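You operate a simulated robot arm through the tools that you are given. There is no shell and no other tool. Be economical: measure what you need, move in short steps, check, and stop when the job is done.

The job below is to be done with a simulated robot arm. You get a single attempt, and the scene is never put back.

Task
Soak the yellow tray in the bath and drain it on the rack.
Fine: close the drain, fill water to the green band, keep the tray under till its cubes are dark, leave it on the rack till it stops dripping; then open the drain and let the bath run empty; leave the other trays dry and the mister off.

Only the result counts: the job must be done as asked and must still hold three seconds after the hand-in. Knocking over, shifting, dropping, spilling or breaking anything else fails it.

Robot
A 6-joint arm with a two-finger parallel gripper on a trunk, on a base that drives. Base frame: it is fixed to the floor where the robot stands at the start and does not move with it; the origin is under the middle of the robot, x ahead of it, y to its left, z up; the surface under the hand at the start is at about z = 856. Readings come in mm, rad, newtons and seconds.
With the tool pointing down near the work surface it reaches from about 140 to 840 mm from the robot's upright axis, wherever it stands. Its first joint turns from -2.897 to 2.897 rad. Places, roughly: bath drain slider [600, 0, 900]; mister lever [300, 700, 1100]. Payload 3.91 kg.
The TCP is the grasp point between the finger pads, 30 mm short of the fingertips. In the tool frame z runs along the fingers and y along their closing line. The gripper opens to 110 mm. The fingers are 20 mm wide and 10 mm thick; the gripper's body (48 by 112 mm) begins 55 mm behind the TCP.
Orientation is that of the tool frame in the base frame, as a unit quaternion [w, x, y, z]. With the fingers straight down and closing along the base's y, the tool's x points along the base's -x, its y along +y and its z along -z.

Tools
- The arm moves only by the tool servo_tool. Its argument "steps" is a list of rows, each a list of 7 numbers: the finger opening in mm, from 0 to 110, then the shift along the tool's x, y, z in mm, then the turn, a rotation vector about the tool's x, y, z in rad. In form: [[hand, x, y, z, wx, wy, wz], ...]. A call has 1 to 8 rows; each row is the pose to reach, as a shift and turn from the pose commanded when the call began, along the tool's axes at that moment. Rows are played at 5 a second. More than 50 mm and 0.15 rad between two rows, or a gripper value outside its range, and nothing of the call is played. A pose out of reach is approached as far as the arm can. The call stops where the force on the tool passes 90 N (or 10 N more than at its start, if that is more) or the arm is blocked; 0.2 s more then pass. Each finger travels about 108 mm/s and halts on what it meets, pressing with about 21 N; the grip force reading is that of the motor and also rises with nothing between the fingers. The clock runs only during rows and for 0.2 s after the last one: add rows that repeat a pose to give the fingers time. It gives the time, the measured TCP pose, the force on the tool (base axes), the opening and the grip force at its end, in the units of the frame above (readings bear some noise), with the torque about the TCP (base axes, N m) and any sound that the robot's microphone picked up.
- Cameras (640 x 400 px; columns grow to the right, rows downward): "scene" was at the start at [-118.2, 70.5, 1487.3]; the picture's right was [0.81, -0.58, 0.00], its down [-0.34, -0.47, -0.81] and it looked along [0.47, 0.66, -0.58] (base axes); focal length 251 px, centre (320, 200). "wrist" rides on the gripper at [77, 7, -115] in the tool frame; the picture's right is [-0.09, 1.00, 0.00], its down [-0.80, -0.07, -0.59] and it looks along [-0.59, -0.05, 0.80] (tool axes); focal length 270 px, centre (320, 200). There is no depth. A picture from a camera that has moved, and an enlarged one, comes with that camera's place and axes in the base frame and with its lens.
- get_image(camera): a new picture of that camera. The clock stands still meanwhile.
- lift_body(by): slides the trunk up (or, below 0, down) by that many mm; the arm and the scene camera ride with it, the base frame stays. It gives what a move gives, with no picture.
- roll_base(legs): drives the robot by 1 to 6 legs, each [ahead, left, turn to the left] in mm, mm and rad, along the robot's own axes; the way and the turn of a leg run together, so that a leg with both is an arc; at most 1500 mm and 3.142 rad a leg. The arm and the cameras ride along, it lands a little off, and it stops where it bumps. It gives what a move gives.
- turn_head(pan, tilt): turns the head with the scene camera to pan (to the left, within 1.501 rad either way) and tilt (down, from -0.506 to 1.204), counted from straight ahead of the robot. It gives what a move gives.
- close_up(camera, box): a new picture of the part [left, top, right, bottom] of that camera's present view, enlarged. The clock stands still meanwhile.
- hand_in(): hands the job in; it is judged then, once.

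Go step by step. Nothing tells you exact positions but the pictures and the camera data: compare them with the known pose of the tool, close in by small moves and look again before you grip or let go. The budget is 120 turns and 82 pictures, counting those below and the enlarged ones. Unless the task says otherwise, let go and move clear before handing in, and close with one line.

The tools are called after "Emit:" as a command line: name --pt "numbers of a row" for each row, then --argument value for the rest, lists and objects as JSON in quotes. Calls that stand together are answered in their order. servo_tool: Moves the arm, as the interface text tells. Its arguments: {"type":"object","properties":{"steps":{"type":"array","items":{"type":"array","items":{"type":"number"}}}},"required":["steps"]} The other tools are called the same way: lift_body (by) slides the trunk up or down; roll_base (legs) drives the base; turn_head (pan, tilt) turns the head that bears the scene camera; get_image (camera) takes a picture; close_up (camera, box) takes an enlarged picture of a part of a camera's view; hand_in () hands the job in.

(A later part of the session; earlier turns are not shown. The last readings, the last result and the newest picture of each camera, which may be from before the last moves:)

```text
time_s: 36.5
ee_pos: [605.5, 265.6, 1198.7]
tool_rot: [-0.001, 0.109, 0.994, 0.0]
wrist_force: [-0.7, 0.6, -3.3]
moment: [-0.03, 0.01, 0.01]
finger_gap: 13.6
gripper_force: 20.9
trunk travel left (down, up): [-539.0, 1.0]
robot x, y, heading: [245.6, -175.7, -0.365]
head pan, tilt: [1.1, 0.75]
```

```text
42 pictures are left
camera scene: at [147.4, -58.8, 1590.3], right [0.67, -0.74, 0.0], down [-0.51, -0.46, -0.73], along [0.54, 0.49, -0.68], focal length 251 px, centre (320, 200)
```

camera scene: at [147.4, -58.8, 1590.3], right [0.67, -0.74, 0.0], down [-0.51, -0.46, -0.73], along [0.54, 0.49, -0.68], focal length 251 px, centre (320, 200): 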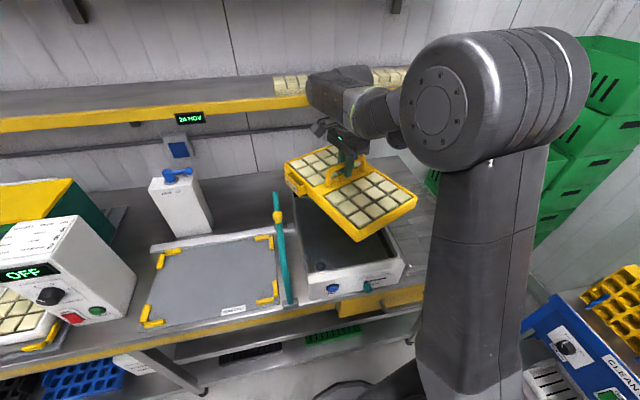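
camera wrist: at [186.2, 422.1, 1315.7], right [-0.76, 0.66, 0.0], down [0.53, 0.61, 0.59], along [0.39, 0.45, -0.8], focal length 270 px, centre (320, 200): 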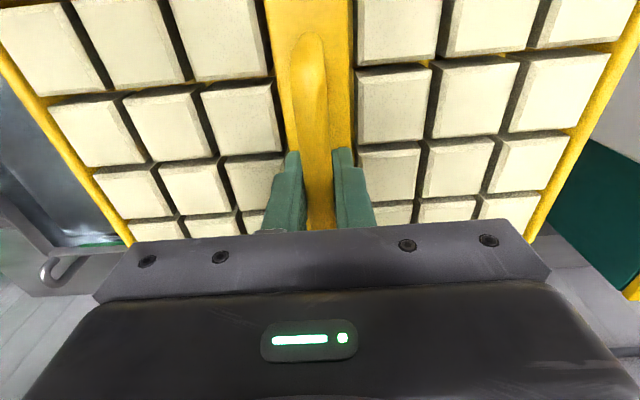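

The tray is above the bath. I finish the quarter turn and lower to just above the rim level for alignment.

Emit:
servo_tool --pt "0 0 0 0 0 0 0.14" --pt "0 0 0 0 0 0 0.28" --pt "0 0 0 0 0 0 0.41" --pt "0 0 0 30 0 0 0.41" --pt "0 0 0 60 0 0 0.41" --pt "0 0 0 80 0 0 0.41" --pt "0 0 0 80 0 0 0.41"

Emit:
close_up --camera "scene" --box '[270, 130, 470, 310]'

Emit:
get_image --camera "wrist"

```text
time_s: 38.1
ee_pos: [604.0, 262.4, 1122.5]
tool_rot: [0.0, 0.307, 0.952, 0.001]
wrist_force: [0.2, 1.3, -2.1]
moment: [0.02, -0.01, -0.01]
finger_gap: 13.6
gripper_force: 20.6
trunk travel left (down, up): [-539.0, 1.0]
robot x, y, heading: [243.7, -173.4, -0.364]
head pan, tilt: [1.1, 0.75]
```

```text
2.22 times, centred on (370, 220) of scene
camera zoom: at [146.9, -58.9, 1590.2], right [0.67, -0.74, 0.0], down [-0.51, -0.46, -0.73], along [0.54, 0.49, -0.68], focal length 557 px, centre (209, 156)
```

zoom: 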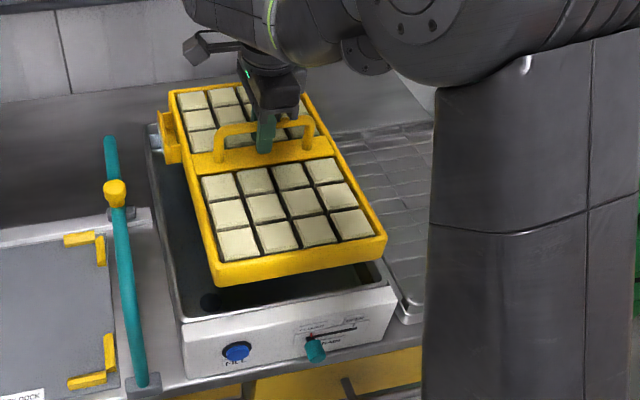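

```text
40 pictures are left
camera wrist: at [545.3, 312.6, 1236.9], right [0.65, 0.76, 0.0], down [0.61, -0.53, 0.59], along [0.45, -0.39, -0.81], focal length 270 px, centre (320, 200)
```

wrist: 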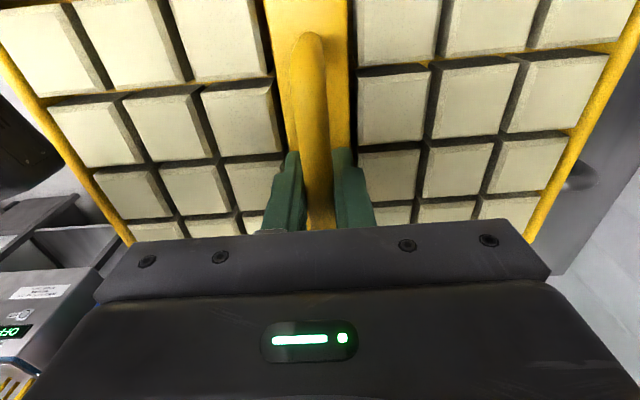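

The tray is nicely square with the bath; the concern is the spout that overhangs the bath's back edge. It shows at the right in the wrist view, so I enlarge that.

Emit:
close_up --camera "wrist" --box '[500, 80, 640, 280]'

```text
2.00 times, centred on (570, 180) of wrist
camera zoom: at [545.3, 312.6, 1236.9], right [0.65, 0.76, 0.0], down [0.61, -0.53, 0.59], along [0.45, -0.39, -0.81], focal length 541 px, centre (-180, 240)
```

zoom: 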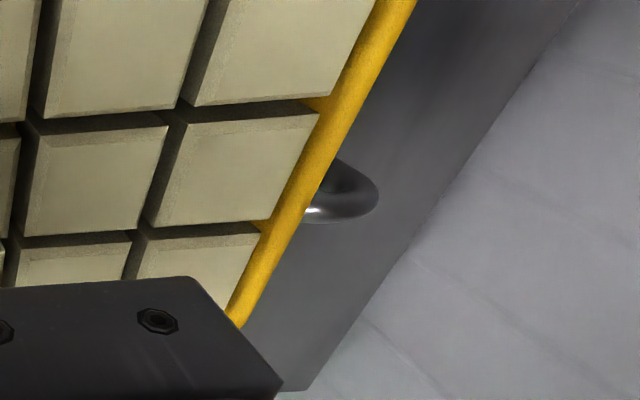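

The spout overhangs the back wall by roughly 30 mm, so a level descent is tight. I'll tilt the tray's far end down, slip it under the spout, then level and centre it in the bath.

Emit:
servo_tool --pt "0 -3 -5 0 0.05 0 0" --pt "0 -6 -10 0 0.1 0 0" --pt "0 -6 -12 0 0.15 0 0" --pt "0 -6 -12 15 0.15 0 0" --pt "0 -6 -12 30 0.15 0 0" --pt "0 -6 -12 30 0.15 0 0"

Emit:
close_up --camera "scene" --box '[270, 130, 470, 310]'

Emit:
get_image --camera "wrist"

```text
time_s: 39.5
ee_pos: [604.6, 249.3, 1089.5]
tool_rot: [-0.024, 0.306, 0.949, -0.071]
wrist_force: [-0.3, 0.3, -2.7]
moment: [0.01, -0.01, 0.01]
finger_gap: 13.9
gripper_force: 21.6
trunk travel left (down, up): [-539.0, 1.0]
robot x, y, heading: [244.2, -175.8, -0.364]
head pan, tilt: [1.1, 0.75]
```

```text
2.22 times, centred on (370, 220) of scene
camera zoom: at [147.0, -58.8, 1590.2], right [0.67, -0.74, 0.0], down [-0.51, -0.46, -0.73], along [0.54, 0.49, -0.68], focal length 557 px, centre (209, 156)
```

zoom: 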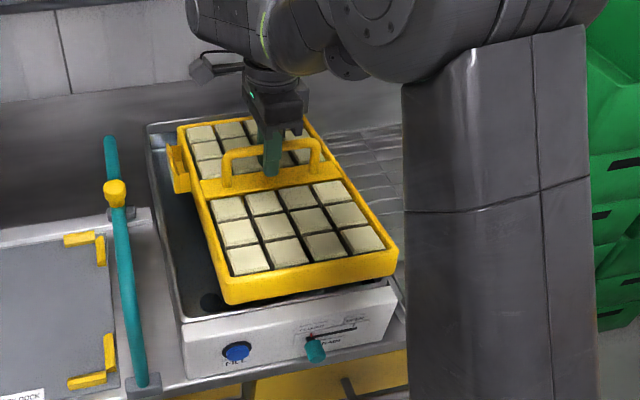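

```text
37 pictures are left
camera wrist: at [555.2, 312.8, 1202.6], right [0.65, 0.75, -0.15], down [0.66, -0.45, 0.6], along [0.38, -0.49, -0.79], focal length 270 px, centre (320, 200)
```

wrist: 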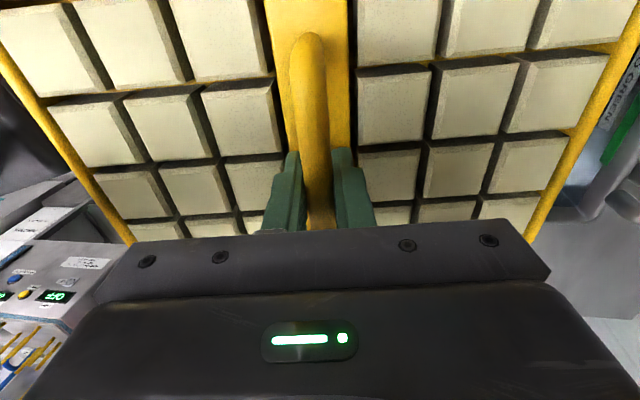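

The far end is tilted down; the wrist view now shows the green band and the spout beyond the tray's far edge. I enlarge it.

Emit:
close_up --camera "wrist" --box '[480, 40, 640, 260]'

```text
1.82 times, centred on (560, 150) of wrist
camera zoom: at [555.2, 312.8, 1202.6], right [0.65, 0.75, -0.15], down [0.66, -0.45, 0.6], along [0.38, -0.49, -0.79], focal length 491 px, centre (-116, 291)
```

zoom: 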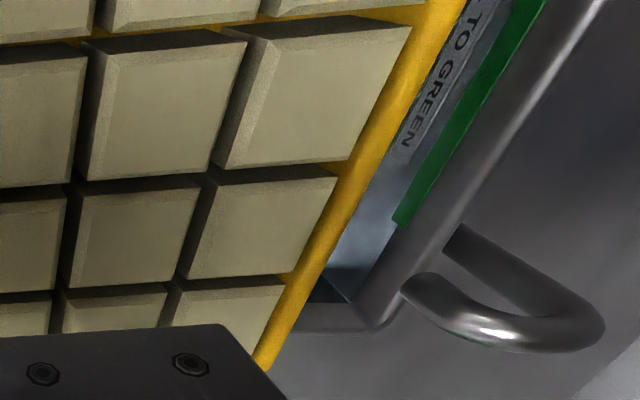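

From this view the back wall is at v≈790, the spout tip at v≈770 and the front wall at ≈408, so the 345 mm tray fits. I go in under the spout, shift back, and look before levelling.

Emit:
servo_tool --pt "0 0 17.8 17.5 0 0 0" --pt "0 0 35.6 35.1 0 0 0" --pt "0 0 46.5 33.5 0 0 0" --pt "0 0 46.5 33.5 0 0 0"

Emit:
close_up --camera "scene" --box '[270, 130, 470, 310]'

Emit:
close_up --camera "wrist" --box '[480, 40, 640, 260]'

```text
time_s: 40.5
ee_pos: [626.9, 284.4, 1050.0]
tool_rot: [-0.024, 0.306, 0.949, -0.071]
wrist_force: [-0.4, -0.5, -3.2]
moment: [0.03, 0.02, 0.02]
finger_gap: 13.6
gripper_force: 20.7
trunk travel left (down, up): [-539.0, 1.0]
robot x, y, heading: [244.2, -171.8, -0.363]
head pan, tilt: [1.1, 0.75]
```

```text
2.22 times, centred on (370, 220) of scene
camera zoom: at [147.0, -58.8, 1590.2], right [0.67, -0.74, 0.0], down [-0.51, -0.46, -0.73], along [0.54, 0.49, -0.68], focal length 557 px, centre (209, 156)
```

zoom: 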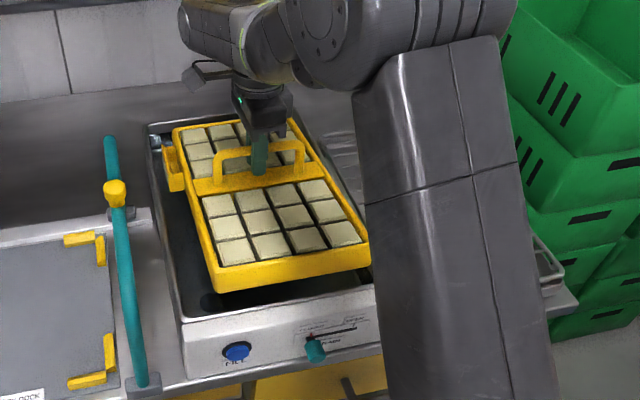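

```text
1.82 times, centred on (560, 150) of wrist
camera zoom: at [577.9, 348.9, 1162.9], right [0.65, 0.75, -0.15], down [0.66, -0.45, 0.6], along [0.38, -0.48, -0.79], focal length 491 px, centre (-116, 291)
```

zoom: 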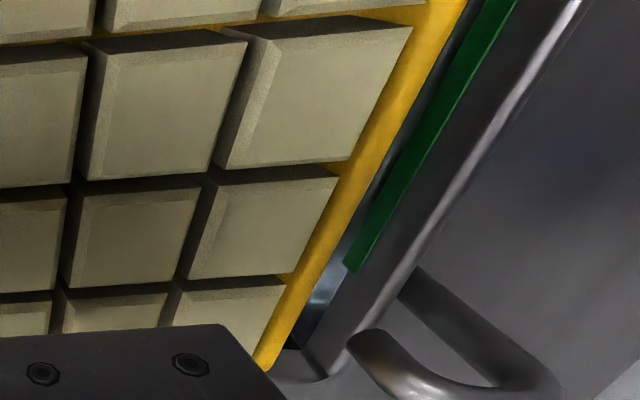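

The tray sits under the spout with margins of roughly 16–22 mm at the sides. I level it while lowering, in a short move, and check the force.

Emit:
servo_tool --pt "0 0 1.5 9.9 -0.05 0 0" --pt "0 0 2 19.8 -0.1 0 0" --pt "0 0 3.5 29.8 -0.15 0 0" --pt "0 0 3.5 29.8 -0.15 0 0"

Emit:
close_up --camera "scene" --box '[270, 130, 470, 310]'

Emit:
get_image --camera "wrist"

```text
time_s: 41.5
ee_pos: [627.4, 282.5, 1021.3]
tool_rot: [-0.001, 0.307, 0.952, 0.0]
wrist_force: [-0.3, -0.4, -3.5]
moment: [0.04, 0.02, 0.04]
finger_gap: 13.9
gripper_force: 20.5
trunk travel left (down, up): [-539.0, 1.0]
robot x, y, heading: [245.0, -174.1, -0.365]
head pan, tilt: [1.1, 0.75]
```

```text
2.22 times, centred on (370, 220) of scene
camera zoom: at [147.0, -58.7, 1590.2], right [0.67, -0.74, 0.0], down [-0.51, -0.46, -0.73], along [0.54, 0.49, -0.68], focal length 557 px, centre (209, 156)
```

zoom: 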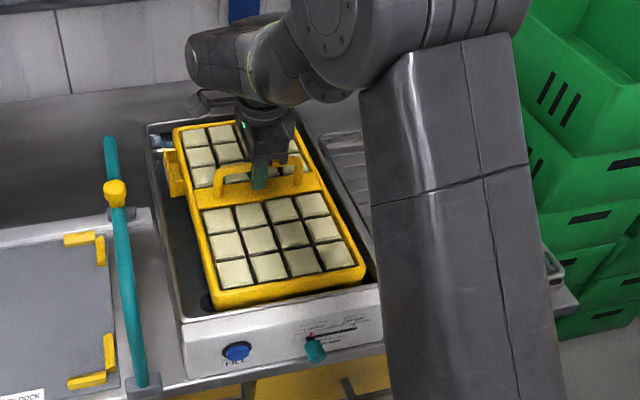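

```text
32 pictures are left
camera wrist: at [568.3, 332.6, 1135.1], right [0.65, 0.76, 0.0], down [0.61, -0.53, 0.59], along [0.45, -0.39, -0.81], focal length 270 px, centre (320, 200)
```

wrist: 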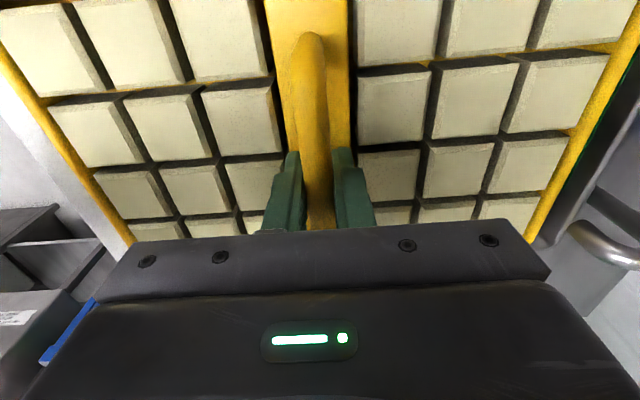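

The tray is entering the bath; the near end looks close to the front wall, so I enlarge both ends.

Emit:
close_up --camera "wrist" --box '[0, 60, 160, 260]'

Emit:
close_up --camera "wrist" --box '[500, 40, 640, 260]'

```text
2.00 times, centred on (80, 160) of wrist
camera zoom: at [568.3, 332.6, 1135.1], right [0.65, 0.76, 0.0], down [0.61, -0.53, 0.59], along [0.45, -0.39, -0.81], focal length 541 px, centre (800, 280)
```

zoom: 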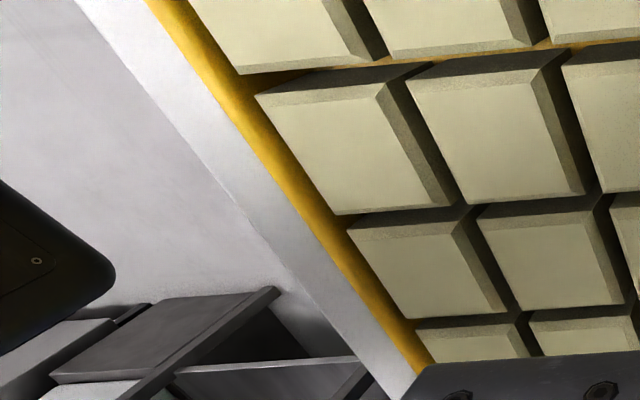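

```text
1.82 times, centred on (570, 150) of wrist
camera zoom: at [568.3, 332.6, 1135.1], right [0.65, 0.76, 0.0], down [0.61, -0.53, 0.59], along [0.45, -0.39, -0.81], focal length 491 px, centre (-134, 291)
```

zoom: 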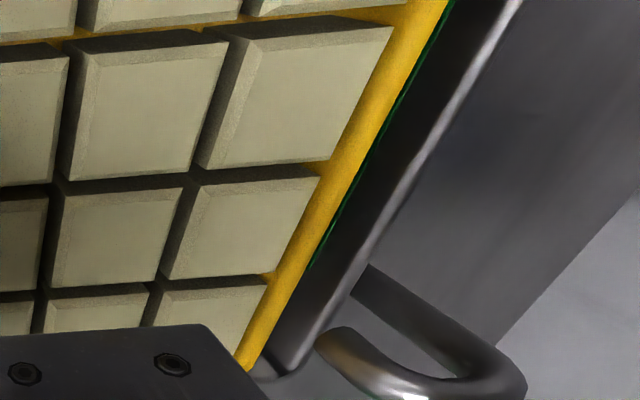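

The near edge is right at the front wall while the far side has about 15 mm, so I shift 7 mm toward the back and look again.

Emit:
servo_tool --pt "0 0 4 0 0 0 0" --pt "0 0 7 0 0 0 0" --pt "0 0 7 0 0 0 0"

Emit:
close_up --camera "wrist" --box '[0, 60, 160, 260]'

Emit:
close_up --camera "scene" --box '[320, 200, 410, 290]'

```text
time_s: 42.3
ee_pos: [631.1, 288.4, 1019.6]
tool_rot: [-0.002, 0.307, 0.952, 0.0]
wrist_force: [0.4, 0.5, -2.4]
moment: [-0.01, -0.01, -0.02]
finger_gap: 13.8
gripper_force: 21.1
trunk travel left (down, up): [-539.0, 1.0]
robot x, y, heading: [242.3, -173.3, -0.366]
head pan, tilt: [1.1, 0.75]
```

```text
2.00 times, centred on (80, 160) of wrist
camera zoom: at [571.7, 339.0, 1135.0], right [0.65, 0.76, 0.0], down [0.61, -0.53, 0.59], along [0.45, -0.39, -0.81], focal length 541 px, centre (800, 280)
```

zoom: 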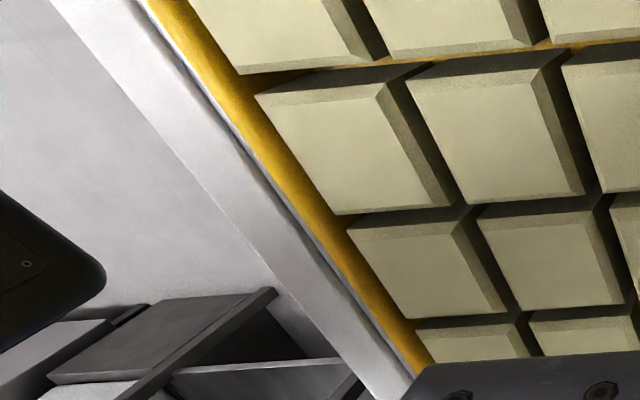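

```text
4.44 times, centred on (365, 245) of scene
camera zoom: at [147.0, -58.8, 1590.2], right [0.67, -0.74, 0.0], down [-0.51, -0.46, -0.73], along [0.54, 0.49, -0.68], focal length 1115 px, centre (120, 0)
```

zoom: 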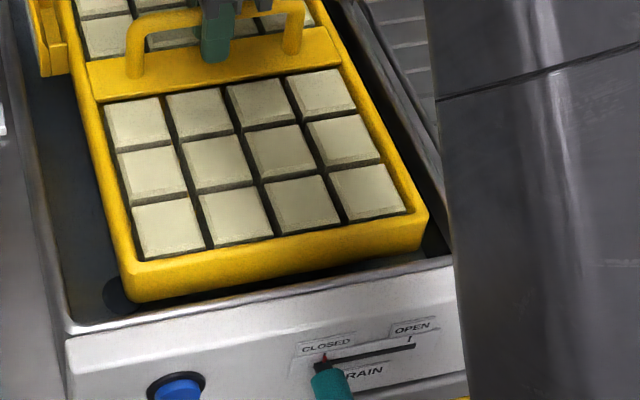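

Gaps are now visible all round. I lower the tray slowly into the water.

Emit:
servo_tool --pt "0 0 0 8 0 0 0" --pt "0 0 0 16 0 0 0" --pt "0 0 0 24 0 0 0" --pt "0 0 0 32 0 0 0" --pt "0 0 0 40 0 0 0" --pt "0 0 0 46 0 0 0" --pt "0 0 0 52 0 0 0"

Emit:
close_up --camera "scene" --box '[290, 150, 410, 290]'

```text
time_s: 43.9
ee_pos: [631.0, 288.8, 968.8]
tool_rot: [-0.001, 0.308, 0.951, 0.0]
wrist_force: [0.1, 0.3, -2.1]
moment: [-0.02, 0.0, -0.04]
finger_gap: 13.4
gripper_force: 21.4
trunk travel left (down, up): [-539.0, 1.0]
robot x, y, heading: [243.8, -175.0, -0.363]
head pan, tilt: [1.1, 0.75]
```

```text
2.86 times, centred on (350, 220) of scene
camera zoom: at [147.1, -58.7, 1590.2], right [0.67, -0.74, 0.0], down [-0.51, -0.46, -0.73], along [0.54, 0.49, -0.68], focal length 716 px, centre (234, 143)
```

zoom: 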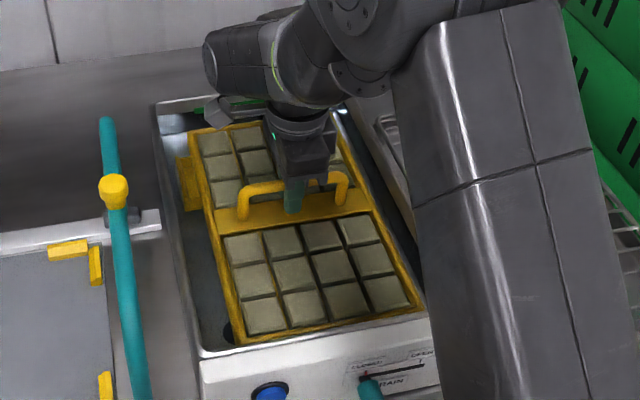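

The cubes are under water. I hold here and watch for darkening.

Emit:
servo_tool --pt "0 0 0 4 0 0 0" --pt "0 0 0 4 0 0 0" --pt "0 0 0 4 0 0 0" --pt "0 0 0 4 0 0 0" --pt "0 0 0 4 0 0 0" --pt "0 0 0 4 0 0 0" --pt "0 0 0 4 0 0 0" --pt "0 0 0 4 0 0 0"

Emit:
servo_tool --pt "0 0 0 0 0 0 0" --pt "0 0 0 0 0 0 0" --pt "0 0 0 0 0 0 0" --pt "0 0 0 0 0 0 0" --pt "0 0 0 0 0 0 0" --pt "0 0 0 0 0 0 0" --pt "0 0 0 0 0 0 0" --pt "0 0 0 0 0 0 0"

Emit:
close_up --camera "scene" --box '[290, 150, 410, 290]'

```text
time_s: 45.7
ee_pos: [631.0, 287.9, 962.7]
tool_rot: [-0.001, 0.306, 0.952, -0.001]
wrist_force: [0.4, 0.0, -9.6]
moment: [-0.02, 0.03, 0.01]
finger_gap: 13.5
gripper_force: 21.0
trunk travel left (down, up): [-539.0, 1.0]
robot x, y, heading: [240.4, -172.2, -0.363]
head pan, tilt: [1.1, 0.75]
```

```text
time_s: 47.5
ee_pos: [630.1, 288.5, 963.5]
tool_rot: [-0.001, 0.307, 0.952, 0.0]
wrist_force: [0.4, -0.4, -11.1]
moment: [0.03, 0.03, 0.0]
finger_gap: 13.8
gripper_force: 20.5
trunk travel left (down, up): [-539.0, 1.0]
robot x, y, heading: [242.0, -171.4, -0.364]
head pan, tilt: [1.1, 0.75]
```

```text
2.86 times, centred on (350, 220) of scene
camera zoom: at [147.6, -58.1, 1590.2], right [0.67, -0.74, 0.0], down [-0.51, -0.46, -0.73], along [0.54, 0.49, -0.68], focal length 716 px, centre (234, 143)
```

zoom: 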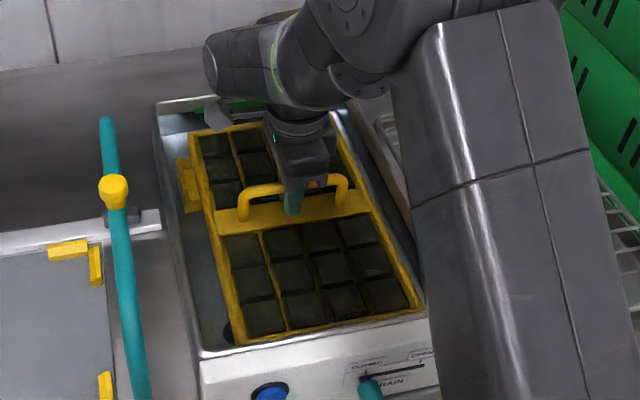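

The cubes are dark already. I soak a little longer to be sure, and prepare to lift.

Emit:
servo_tool --pt "0 0 0 0 0 0 0" --pt "0 0 0 0 0 0 0" --pt "0 0 0 0 0 0 0" --pt "0 0 0 0 0 0 0" --pt "0 0 0 0 0 0 0" --pt "0 0 0 0 0 0 0" --pt "0 0 0 0 0 0 0" --pt "0 0 0 0 0 0 0"

Emit:
close_up --camera "scene" --box '[290, 150, 410, 290]'

```text
time_s: 49.3
ee_pos: [629.8, 289.3, 962.9]
tool_rot: [-0.001, 0.308, 0.952, 0.0]
wrist_force: [0.3, -0.5, -11.3]
moment: [0.0, 0.01, 0.0]
finger_gap: 13.7
gripper_force: 21.1
trunk travel left (down, up): [-539.0, 1.0]
robot x, y, heading: [243.4, -176.4, -0.365]
head pan, tilt: [1.1, 0.75]
```

```text
2.86 times, centred on (350, 220) of scene
camera zoom: at [147.6, -58.1, 1590.2], right [0.67, -0.74, 0.0], down [-0.51, -0.46, -0.73], along [0.54, 0.49, -0.68], focal length 716 px, centre (234, 143)
```

zoom: 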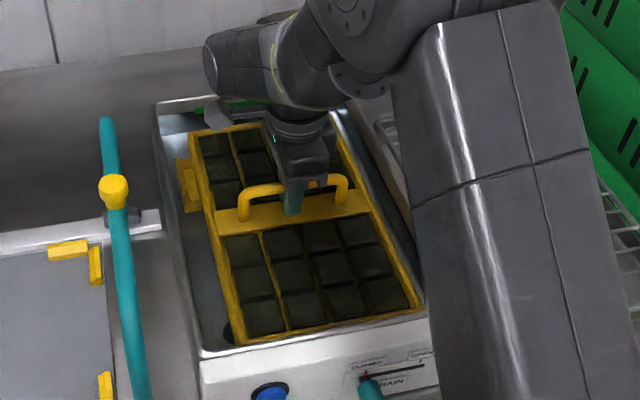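

The cubes are soaked dark and the tray now weighs about 11 N. I lift it along the same path in reverse, tilting the far end down to pass the spout.

Emit:
servo_tool --pt "0 0 0 -15 0 0 0" --pt "0 0 0 -30 0 0 0" --pt "0 0 -3 -45 0 0 0" --pt "0 0 -6 -57 0 0 0" --pt "0 0 -6 -67 0.05 0 0" --pt "0 0 -6 -77 0.1 0 0" --pt "0 0 -6 -87 0.15 0 0" --pt "0 0 -6 -87 0.15 0 0"

Emit:
close_up --camera "scene" --box '[270, 130, 470, 310]'

Emit:
close_up --camera "wrist" --box '[480, 40, 640, 260]'

```text
time_s: 51.1
ee_pos: [625.8, 282.6, 1050.2]
tool_rot: [-0.024, 0.307, 0.949, -0.071]
wrist_force: [-0.6, 0.6, -10.9]
moment: [0.04, 0.0, -0.02]
finger_gap: 13.8
gripper_force: 20.8
trunk travel left (down, up): [-539.0, 1.0]
robot x, y, heading: [240.9, -174.6, -0.366]
head pan, tilt: [1.1, 0.75]
```

```text
2.22 times, centred on (370, 220) of scene
camera zoom: at [147.5, -58.2, 1590.2], right [0.67, -0.74, 0.0], down [-0.51, -0.46, -0.73], along [0.54, 0.49, -0.68], focal length 557 px, centre (209, 156)
```

zoom: 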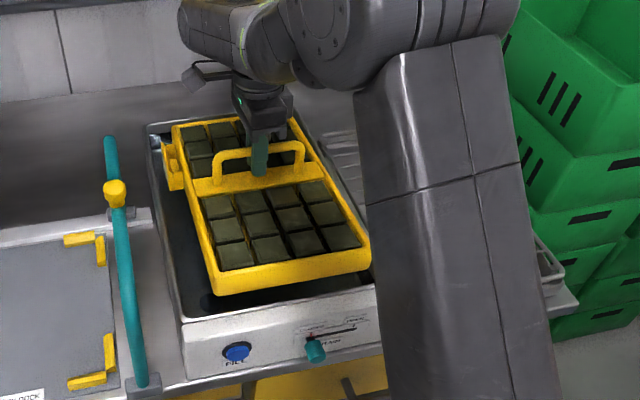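

```text
1.82 times, centred on (560, 150) of wrist
camera zoom: at [576.5, 347.8, 1163.3], right [0.65, 0.75, -0.15], down [0.66, -0.45, 0.6], along [0.38, -0.49, -0.79], focal length 491 px, centre (-116, 291)
```

zoom: 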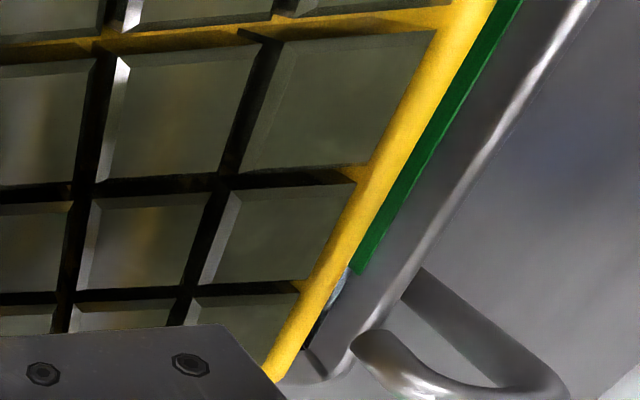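

The tray hangs securely. I draw it forward from under the spout and raise it clear.

Emit:
servo_tool --pt "0 0 -11 1.6 0 0 0" --pt "0 0 -26 3.9 0 0 0" --pt "0 0 -40.5 6.1 0 0 0" --pt "0 0 -43.5 -13.7 0 0 0" --pt "0 0 -46.5 -33.5 0 0 0" --pt "0 0 -49.5 -53.2 -0.05 0 0" --pt "0 0 -51 -70 -0.1 0 0" --pt "0 0 -52 -80 -0.15 0 0"

Emit:
get_image --camera "scene"

```text
time_s: 52.9
ee_pos: [603.3, 251.1, 1136.4]
tool_rot: [-0.001, 0.307, 0.952, 0.001]
wrist_force: [0.8, -0.5, -11.5]
moment: [-0.07, 0.08, -0.01]
finger_gap: 13.5
gripper_force: 21.2
trunk travel left (down, up): [-539.0, 1.0]
robot x, y, heading: [241.3, -176.1, -0.362]
head pan, tilt: [1.1, 0.75]
```

```text
22 pictures are left
camera scene: at [147.3, -58.6, 1590.2], right [0.67, -0.74, 0.0], down [-0.51, -0.46, -0.73], along [0.54, 0.49, -0.68], focal length 251 px, centre (320, 200)
```

scene: 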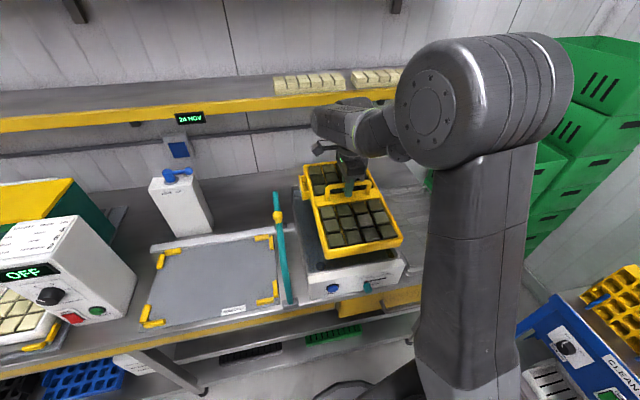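

I centre the wet tray above the bath, higher than the spout, and let the worst of the water run off into it.

Emit:
servo_tool --pt "0 0 0 -20 0 0 0" --pt "0 0 0 -40 0 0 0" --pt "0 0 15 -45 0 0 0" --pt "0 0 30 -45 0 0 0" --pt "0 0 30 -45 0 0 0" --pt "0 0 30 -45 0 0 0" --pt "0 0 30 -45 0 0 0" --pt "0 0 30 -45 0 0 0"

Emit:
servo_tool --pt "0 0 0 0 0 0 0" --pt "0 0 0 0 0 0 0" --pt "0 0 0 0 0 0 0" --pt "0 0 0 0 0 0 0" --pt "0 0 0 0 0 0 0" --pt "0 0 0 0 0 0 0" --pt "0 0 0 0 0 0 0" --pt "0 0 0 0 0 0 0"

Emit:
servo_tool --pt "0 0 0 0 0 0 0" --pt "0 0 0 0 0 0 0" --pt "0 0 0 0 0 0 0" --pt "0 0 0 0 0 0 0" --pt "0 0 0 0 0 0 0" --pt "0 0 0 0 0 0 0" --pt "0 0 0 0 0 0 0" --pt "0 0 0 0 0 0 0"

Emit:
close_up --camera "scene" --box '[270, 130, 470, 310]'

```text
time_s: 54.7
ee_pos: [621.5, 274.0, 1180.4]
tool_rot: [0.0, 0.308, 0.951, 0.0]
wrist_force: [-0.4, 0.0, -10.9]
moment: [-0.04, 0.05, -0.05]
finger_gap: 13.7
gripper_force: 21.2
trunk travel left (down, up): [-539.0, 1.0]
robot x, y, heading: [241.4, -171.8, -0.365]
head pan, tilt: [1.1, 0.75]
```

```text
time_s: 56.5
ee_pos: [621.4, 273.2, 1181.4]
tool_rot: [-0.001, 0.307, 0.952, 0.0]
wrist_force: [1.0, -0.2, -11.4]
moment: [-0.02, 0.04, -0.01]
finger_gap: 13.5
gripper_force: 21.2
trunk travel left (down, up): [-539.0, 1.0]
robot x, y, heading: [245.7, -174.2, -0.365]
head pan, tilt: [1.1, 0.75]
```

```text
time_s: 58.3
ee_pos: [620.9, 274.1, 1181.0]
tool_rot: [0.0, 0.308, 0.952, 0.0]
wrist_force: [0.1, -0.3, -10.0]
moment: [0.02, 0.05, 0.02]
finger_gap: 13.7
gripper_force: 20.8
trunk travel left (down, up): [-539.0, 1.0]
robot x, y, heading: [242.1, -172.5, -0.365]
head pan, tilt: [1.1, 0.75]
```

```text
2.22 times, centred on (370, 220) of scene
camera zoom: at [147.5, -58.2, 1590.2], right [0.67, -0.74, 0.0], down [-0.51, -0.46, -0.73], along [0.54, 0.49, -0.68], focal length 557 px, centre (209, 156)
```

zoom: 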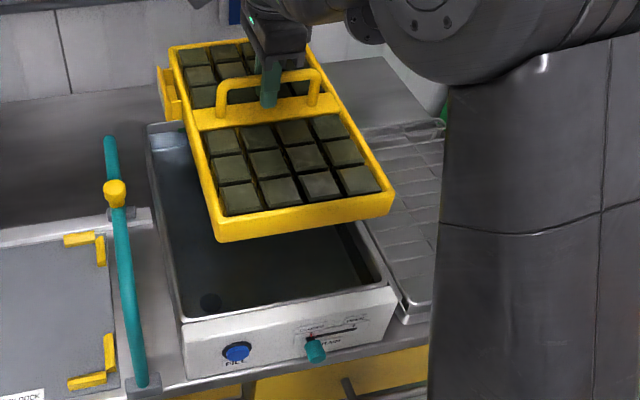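

No drips are falling now. The arm would hide the rack from this stand, so I drive 250 mm along the bench with the tray held high; the hand ends over the rack.

Emit:
roll_base --legs '[[120.5, -32.5, 0], [120.5, -32.5, 0]]'

Emit:
get_image --camera "scene"

```text
time_s: 60.5
ee_pos: [827.0, 124.9, 1181.2]
tool_rot: [-0.002, 0.31, 0.951, 0.001]
wrist_force: [0.5, -1.3, -11.5]
moment: [-0.01, 0.04, 0.0]
finger_gap: 14.0
gripper_force: 20.7
trunk travel left (down, up): [-539.0, 1.0]
robot x, y, heading: [452.5, -323.5, -0.371]
head pan, tilt: [1.1, 0.75]
```

```text
20 pictures are left
camera scene: at [352.1, -204.8, 1590.3], right [0.67, -0.74, 0.0], down [-0.51, -0.46, -0.73], along [0.54, 0.49, -0.68], focal length 251 px, centre (320, 200)
```

scene: 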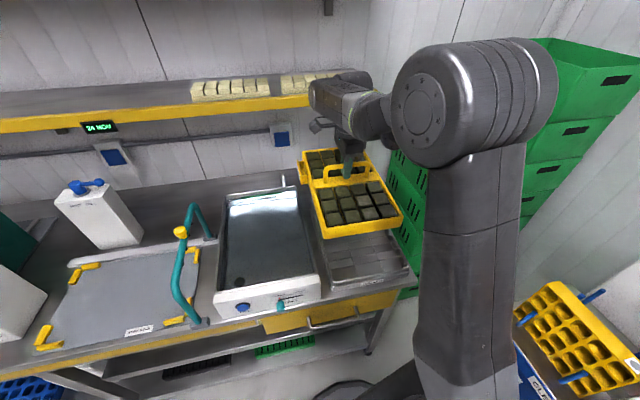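

Now the rack shows below the tray. I move over its centre and lower partway, then look.

Emit:
servo_tool --pt "0 -20 0 0 0 0 0" --pt "0 -45 0 0 0 0 0" --pt "0 -45 0 30 0 0 0" --pt "0 -45 0 60 0 0 0" --pt "0 -45 0 90 0 0 0" --pt "0 -45 0 120 0 0 0" --pt "0 -45 0 120 0 0 0"

Emit:
close_up --camera "scene" --box '[270, 140, 450, 310]'

Emit:
get_image --camera "wrist"

```text
time_s: 62.1
ee_pos: [862.8, 100.9, 1060.2]
tool_rot: [-0.002, 0.31, 0.951, 0.0]
wrist_force: [-0.5, -0.2, -10.2]
moment: [-0.01, 0.03, -0.03]
finger_gap: 13.8
gripper_force: 20.9
trunk travel left (down, up): [-539.0, 1.0]
robot x, y, heading: [446.5, -319.1, -0.372]
head pan, tilt: [1.1, 0.75]
```

```text
2.35 times, centred on (360, 225) of scene
camera zoom: at [350.9, -204.1, 1590.2], right [0.67, -0.74, 0.0], down [-0.51, -0.46, -0.73], along [0.54, 0.49, -0.68], focal length 590 px, centre (226, 141)
```

zoom: 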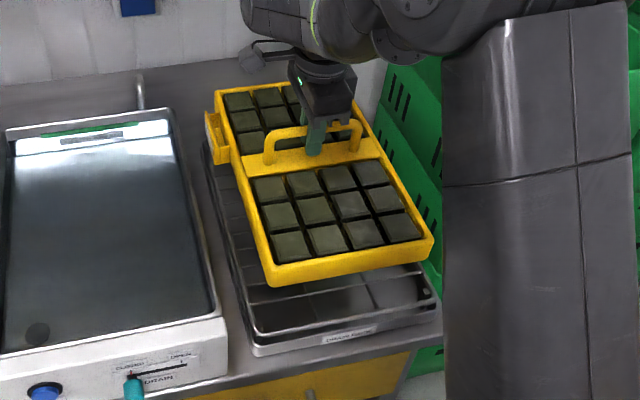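

```text
18 pictures are left
camera wrist: at [804.9, 153.0, 1176.3], right [0.66, 0.75, 0.0], down [0.61, -0.53, 0.59], along [0.45, -0.39, -0.81], focal length 270 px, centre (320, 200)
```

wrist: 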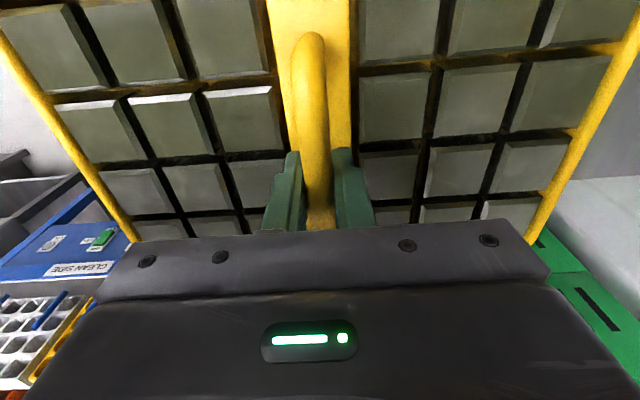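

The tray is over the rack within a few millimetres. I lower to just above the bars and look again.

Emit:
servo_tool --pt "0 -2 0 20 0 0 0" --pt "0 -4 0 40 0 0 0" --pt "0 -4 0 58 0 0 0" --pt "0 -4 0 58 0 0 0"

Emit:
close_up --camera "scene" --box '[270, 160, 430, 290]'

Emit:
get_image --camera "wrist"

```text
time_s: 63.1
ee_pos: [865.7, 97.5, 1003.3]
tool_rot: [-0.001, 0.31, 0.951, 0.0]
wrist_force: [-0.9, -1.3, -11.4]
moment: [0.02, 0.03, 0.01]
finger_gap: 13.7
gripper_force: 21.5
trunk travel left (down, up): [-539.0, 1.0]
robot x, y, heading: [446.9, -317.5, -0.368]
head pan, tilt: [1.1, 0.75]
```

```text
3.08 times, centred on (350, 225) of scene
camera zoom: at [350.9, -204.1, 1590.2], right [0.67, -0.74, 0.0], down [-0.51, -0.46, -0.73], along [0.54, 0.49, -0.68], focal length 772 px, centre (228, 123)
```

zoom: 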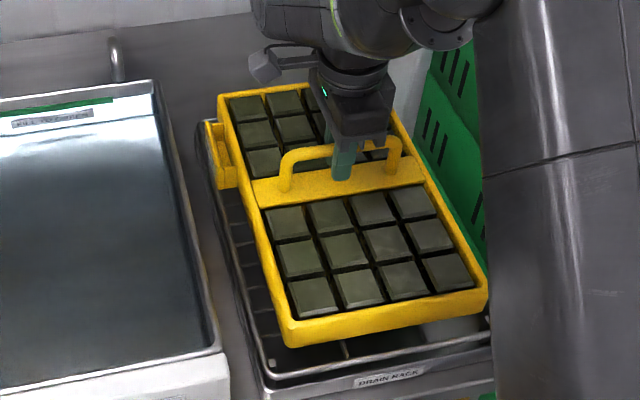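

```text
16 pictures are left
camera wrist: at [807.9, 149.4, 1117.7], right [0.66, 0.75, 0.0], down [0.61, -0.53, 0.59], along [0.45, -0.39, -0.81], focal length 270 px, centre (320, 200)
```

wrist: 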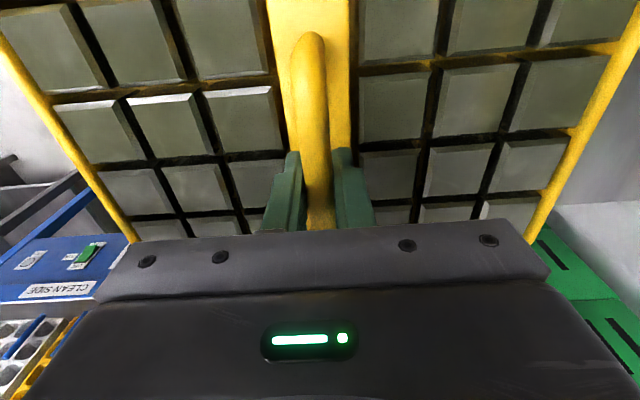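

The tray needs about 8 mm to the right and 8 mm back to sit fully inside the rack. I correct that and lower further, watching the force.

Emit:
servo_tool --pt "0 -8 8 0 0 0 0" --pt "0 -8 8 8 0 0 0" --pt "0 -8 8 15 0 0 0" --pt "0 -8 8 22 0 0 0" --pt "0 -8 8 22 0 0 0"

Emit:
servo_tool --pt "0 0 0 4 0 0 0" --pt "0 0 0 8 0 0 0" --pt "0 0 0 8 0 0 0"

Emit:
close_up --camera "scene" --box '[270, 160, 430, 290]'

```text
time_s: 64.3
ee_pos: [876.4, 100.8, 983.6]
tool_rot: [0.001, 0.31, 0.951, 0.004]
wrist_force: [5.6, 5.3, 23.8]
moment: [0.09, -0.07, 0.01]
finger_gap: 14.1
gripper_force: 20.1
trunk travel left (down, up): [-539.0, 1.0]
robot x, y, heading: [444.8, -323.1, -0.371]
head pan, tilt: [1.1, 0.75]
```

```text
time_s: 65.1
ee_pos: [876.6, 97.5, 974.5]
tool_rot: [-0.001, 0.311, 0.951, 0.001]
wrist_force: [3.0, 8.3, 21.0]
moment: [-0.07, 0.02, 0.02]
finger_gap: 13.8
gripper_force: 20.6
trunk travel left (down, up): [-539.0, 1.0]
robot x, y, heading: [449.3, -323.0, -0.372]
head pan, tilt: [1.1, 0.75]
```

```text
3.08 times, centred on (350, 225) of scene
camera zoom: at [349.0, -205.0, 1590.2], right [0.67, -0.74, 0.0], down [-0.51, -0.46, -0.73], along [0.55, 0.49, -0.68], focal length 772 px, centre (228, 123)
```

zoom: 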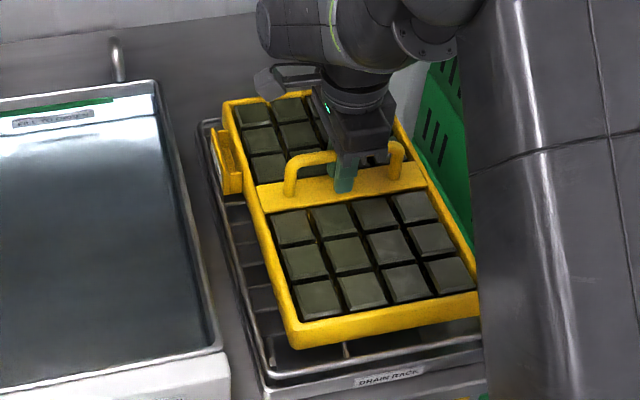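

The tray has met an even support (about 35 N with almost no torque) near TCP z 984. I enlarge the contact area to see what it rests on.

Emit:
close_up --camera "scene" --box '[325, 220, 435, 290]'

Emit:
close_up --camera "scene" --box '[310, 175, 400, 245]'

```text
5.71 times, centred on (380, 255) of scene
camera zoom: at [349.0, -205.0, 1590.2], right [0.67, -0.74, 0.0], down [-0.51, -0.46, -0.73], along [0.55, 0.49, -0.68], focal length 1433 px, centre (-23, -114)
```

zoom: 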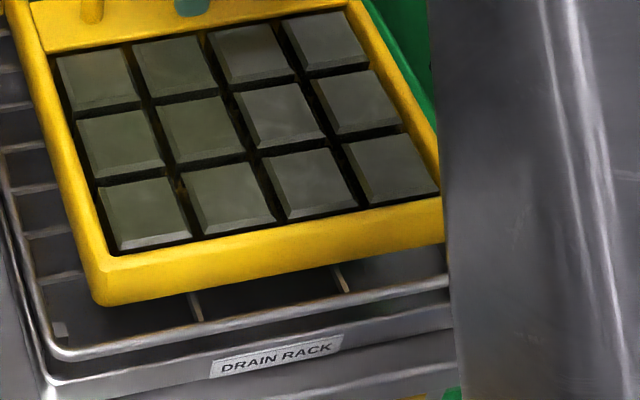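

```text
5.71 times, centred on (355, 210) of scene
camera zoom: at [349.0, -205.0, 1590.2], right [0.67, -0.74, 0.0], down [-0.51, -0.46, -0.73], along [0.55, 0.49, -0.68], focal length 1433 px, centre (120, 143)
```

zoom: 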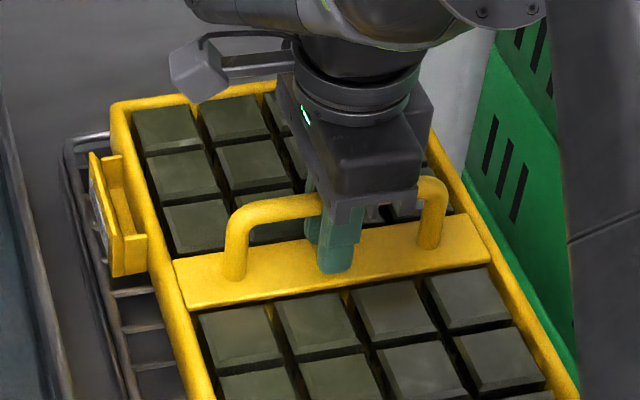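

The tray lies at rack level with its far edge right at the rack's back rim and 20 mm spare in front. I lift it slightly, shift 10 mm forward and set it down again.

Emit:
servo_tool --pt "0 0 0 -10 0 0 0" --pt "0 0 0 -22 0 0 0" --pt "0 0 -10 -22 0 0 0" --pt "0 0 -10 -22 0 0 0" --pt "0 0 -10 -12 0 0 0" --pt "0 0 -10 -5 0 0 0" --pt "0 0 -10 -3 0 0 0"

```text
time_s: 66.7
ee_pos: [870.8, 92.3, 975.0]
tool_rot: [-0.001, 0.311, 0.951, 0.0]
wrist_force: [-0.1, -0.1, -10.3]
moment: [-0.03, 0.05, -0.02]
finger_gap: 13.5
gripper_force: 20.9
trunk travel left (down, up): [-539.0, 1.0]
robot x, y, heading: [446.3, -321.7, -0.367]
head pan, tilt: [1.1, 0.75]
```

The tray still hangs free here, so I lower in small steps until it takes weight.

Emit:
servo_tool --pt "0 0 0 3 0 0 0" --pt "0 0 0 3 0 0 0"

Emit:
servo_tool --pt "0 0 0 3 0 0 0" --pt "0 0 0 3 0 0 0"

Emit:
servo_tool --pt "0 0 0 3 0 0 0" --pt "0 0 0 3 0 0 0"

```text
time_s: 67.3
ee_pos: [871.6, 91.3, 974.6]
tool_rot: [0.0, 0.31, 0.951, 0.001]
wrist_force: [-0.4, 3.9, 1.4]
moment: [0.06, 0.19, -0.04]
finger_gap: 13.7
gripper_force: 20.5
trunk travel left (down, up): [-539.0, 1.0]
robot x, y, heading: [451.4, -319.9, -0.366]
head pan, tilt: [1.1, 0.75]
```

```text
time_s: 67.9
ee_pos: [871.2, 92.8, 972.5]
tool_rot: [0.001, 0.31, 0.951, 0.002]
wrist_force: [4.2, 5.7, 22.7]
moment: [-0.11, 0.05, 0.0]
finger_gap: 14.2
gripper_force: 21.6
trunk travel left (down, up): [-539.0, 1.0]
robot x, y, heading: [446.3, -320.3, -0.369]
head pan, tilt: [1.1, 0.75]
```

```text
time_s: 68.5
ee_pos: [869.9, 91.4, 970.1]
tool_rot: [0.001, 0.31, 0.951, 0.003]
wrist_force: [8.5, 10.4, 38.6]
moment: [-0.59, 0.57, -0.18]
finger_gap: 13.7
gripper_force: 21.1
trunk travel left (down, up): [-539.0, 1.0]
robot x, y, heading: [446.0, -317.7, -0.374]
head pan, tilt: [1.1, 0.75]
```

Firm, even contact: the tray stands on the rack. I relieve the pressure and open the fingers a little.

Emit:
servo_tool --pt "0 0 0 -5 0 0 0" --pt "0 0 0 -5 0 0 0" --pt "24 0 0 -5 0 0 0" --pt "40 0 0 -5 0 0 0" --pt "40 0 0 -5 0 0 0"

Emit:
close_up --camera "scene" --box '[270, 160, 430, 290]'

```text
time_s: 69.7
ee_pos: [869.2, 89.8, 972.3]
tool_rot: [-0.001, 0.31, 0.951, 0.001]
wrist_force: [-0.7, -0.1, -0.6]
moment: [-0.04, 0.02, 0.01]
finger_gap: 40.0
gripper_force: 0.0
trunk travel left (down, up): [-539.0, 1.0]
robot x, y, heading: [447.8, -322.4, -0.366]
head pan, tilt: [1.1, 0.75]
```

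```text
3.08 times, centred on (350, 225) of scene
camera zoom: at [350.2, -204.7, 1590.2], right [0.67, -0.74, 0.0], down [-0.51, -0.46, -0.73], along [0.54, 0.49, -0.68], focal length 772 px, centre (228, 123)
```

zoom: 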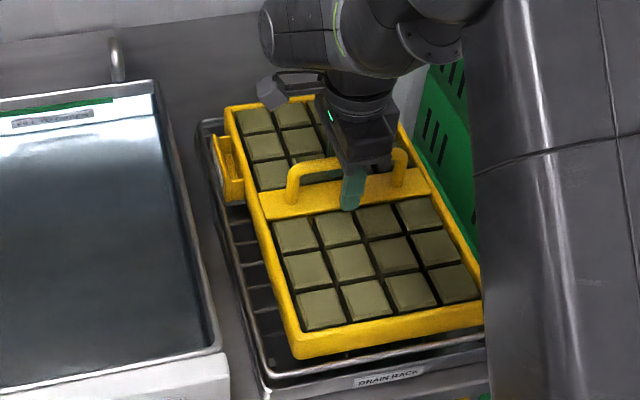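

The tray stands on the rack and stays put. I raise the hand clear of the handle.

Emit:
servo_tool --pt "40 0 0 -25 0 0 0" --pt "40 0 0 -60 0 0 0" --pt "40 0 0 -100 0 0 0" --pt "40 0 0 -145 0 0 0" --pt "40 0 0 -180 0 0 0" --pt "40 0 0 -180 0 0 0" --pt "40 0 0 -180 0 0 0" --pt "40 0 0 -180 0 0 0"

Emit:
close_up --camera "scene" --box '[250, 140, 450, 290]'

```text
time_s: 71.5
ee_pos: [871.1, 87.1, 1154.0]
tool_rot: [0.0, 0.309, 0.951, 0.0]
wrist_force: [0.5, -1.0, 0.2]
moment: [0.02, 0.01, 0.03]
finger_gap: 40.0
gripper_force: 0.1
trunk travel left (down, up): [-539.0, 1.0]
robot x, y, heading: [446.7, -320.4, -0.369]
head pan, tilt: [1.1, 0.75]
```

```text
2.67 times, centred on (350, 215) of scene
camera zoom: at [350.1, -204.8, 1590.2], right [0.67, -0.74, 0.0], down [-0.51, -0.46, -0.73], along [0.54, 0.49, -0.68], focal length 669 px, centre (240, 160)
```

zoom: 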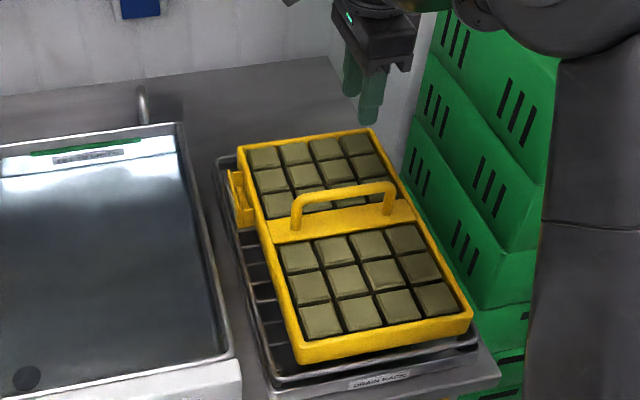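

The tray is steady on the rack. I wait for it to drain while bringing the hand over to the drain slider, staying high and turning back.

Emit:
servo_tool --pt "70 36.7 -29 0 0 0 -0.148" --pt "70 73.4 -58.1 0 0 0 -0.296" --pt "70 110 -87.2 0 0 0 -0.444" --pt "70 146.7 -116.2 0 0 0 -0.592" --pt "70 183.4 -145.2 0 0 0 -0.74" --pt "70 220 -174.3 0 0 0 -0.888" --pt "70 256.7 -203.4 0 0 0 -1.036" --pt "70 293.4 -232.4 0 0 0 -1.184"

Emit:
servo_tool --pt "70 0 0 20 0 0 -0.13" --pt "70 0 0 50 0 0 -0.26" --pt "70 0 0 80 0 0 -0.388" --pt "70 0 0 110 0 0 -0.388" --pt "70 0 0 140 0 0 -0.388" --pt "70 0 0 170 0 0 -0.388" --pt "70 0 0 170 0 0 -0.388"

Emit:
get_image --camera "wrist"

```text
time_s: 73.3
ee_pos: [500.6, 72.5, 1154.2]
tool_rot: [0.0, -0.273, 0.962, 0.0]
wrist_force: [-0.5, 0.2, -0.6]
moment: [-0.01, -0.01, 0.03]
finger_gap: 69.9
gripper_force: 0.0
trunk travel left (down, up): [-539.0, 1.0]
robot x, y, heading: [444.6, -322.5, -0.368]
head pan, tilt: [1.1, 0.75]
```

```text
time_s: 74.9
ee_pos: [497.2, 78.0, 981.3]
tool_rot: [0.0, -0.453, 0.891, 0.001]
wrist_force: [0.5, 0.5, -0.4]
moment: [0.0, 0.02, 0.0]
finger_gap: 69.9
gripper_force: 0.0
trunk travel left (down, up): [-539.0, 1.0]
robot x, y, heading: [448.2, -321.8, -0.365]
head pan, tilt: [1.1, 0.75]
```

```text
10 pictures are left
camera wrist: at [445.4, 19.2, 1096.4], right [-0.75, 0.66, 0.0], down [0.53, 0.61, 0.59], along [0.39, 0.45, -0.8], focal length 270 px, centre (320, 200)
```

wrist: 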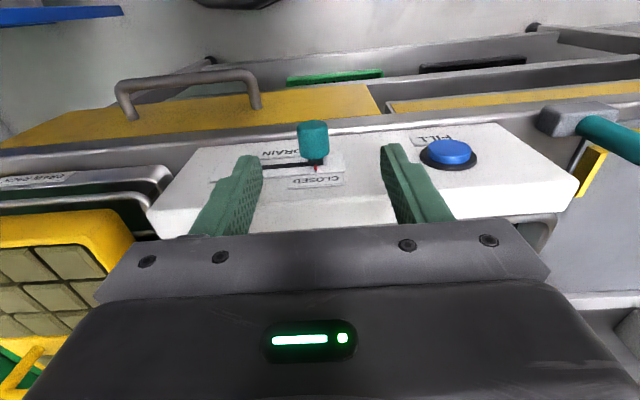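

The slider knob sits between the fingers. Before opening the drain I wait for the tray to finish dripping.

Emit:
servo_tool --pt "70 0 0 0 0 0 0" --pt "70 0 0 0 0 0 0" --pt "70 0 0 0 0 0 0" --pt "70 0 0 0 0 0 0" --pt "70 0 0 0 0 0 0" --pt "70 0 0 0 0 0 0" --pt "70 0 0 0 0 0 0" --pt "70 0 0 0 0 0 0"

Emit:
servo_tool --pt "70 0 0 0 0 0 0" --pt "70 0 0 0 0 0 0" --pt "70 0 0 0 0 0 0" --pt "70 0 0 0 0 0 0" --pt "70 0 0 0 0 0 0" --pt "70 0 0 0 0 0 0" --pt "70 0 0 0 0 0 0" --pt "70 0 0 0 0 0 0"

Emit:
close_up --camera "scene" --box '[290, 150, 450, 290]'

```text
time_s: 76.7
ee_pos: [497.5, 78.0, 982.4]
tool_rot: [-0.001, -0.454, 0.891, 0.001]
wrist_force: [-0.2, -1.1, -0.3]
moment: [-0.02, -0.01, 0.0]
finger_gap: 70.0
gripper_force: 0.0
trunk travel left (down, up): [-539.0, 1.0]
robot x, y, heading: [448.1, -322.5, -0.366]
head pan, tilt: [1.1, 0.75]
```

```text
time_s: 78.5
ee_pos: [496.1, 78.3, 982.0]
tool_rot: [-0.001, -0.453, 0.891, 0.001]
wrist_force: [0.9, -0.1, -1.0]
moment: [-0.01, 0.0, -0.05]
finger_gap: 69.6
gripper_force: 0.0
trunk travel left (down, up): [-539.0, 1.0]
robot x, y, heading: [448.4, -321.6, -0.369]
head pan, tilt: [1.1, 0.75]
```

```text
2.86 times, centred on (370, 220) of scene
camera zoom: at [350.0, -204.8, 1590.2], right [0.67, -0.74, 0.0], down [-0.51, -0.46, -0.73], along [0.54, 0.49, -0.68], focal length 716 px, centre (177, 143)
```

zoom: 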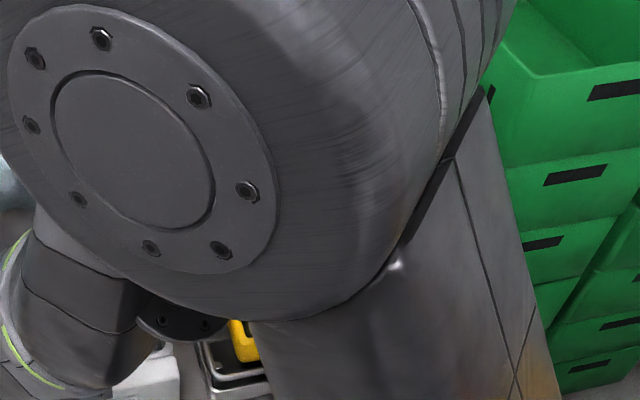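

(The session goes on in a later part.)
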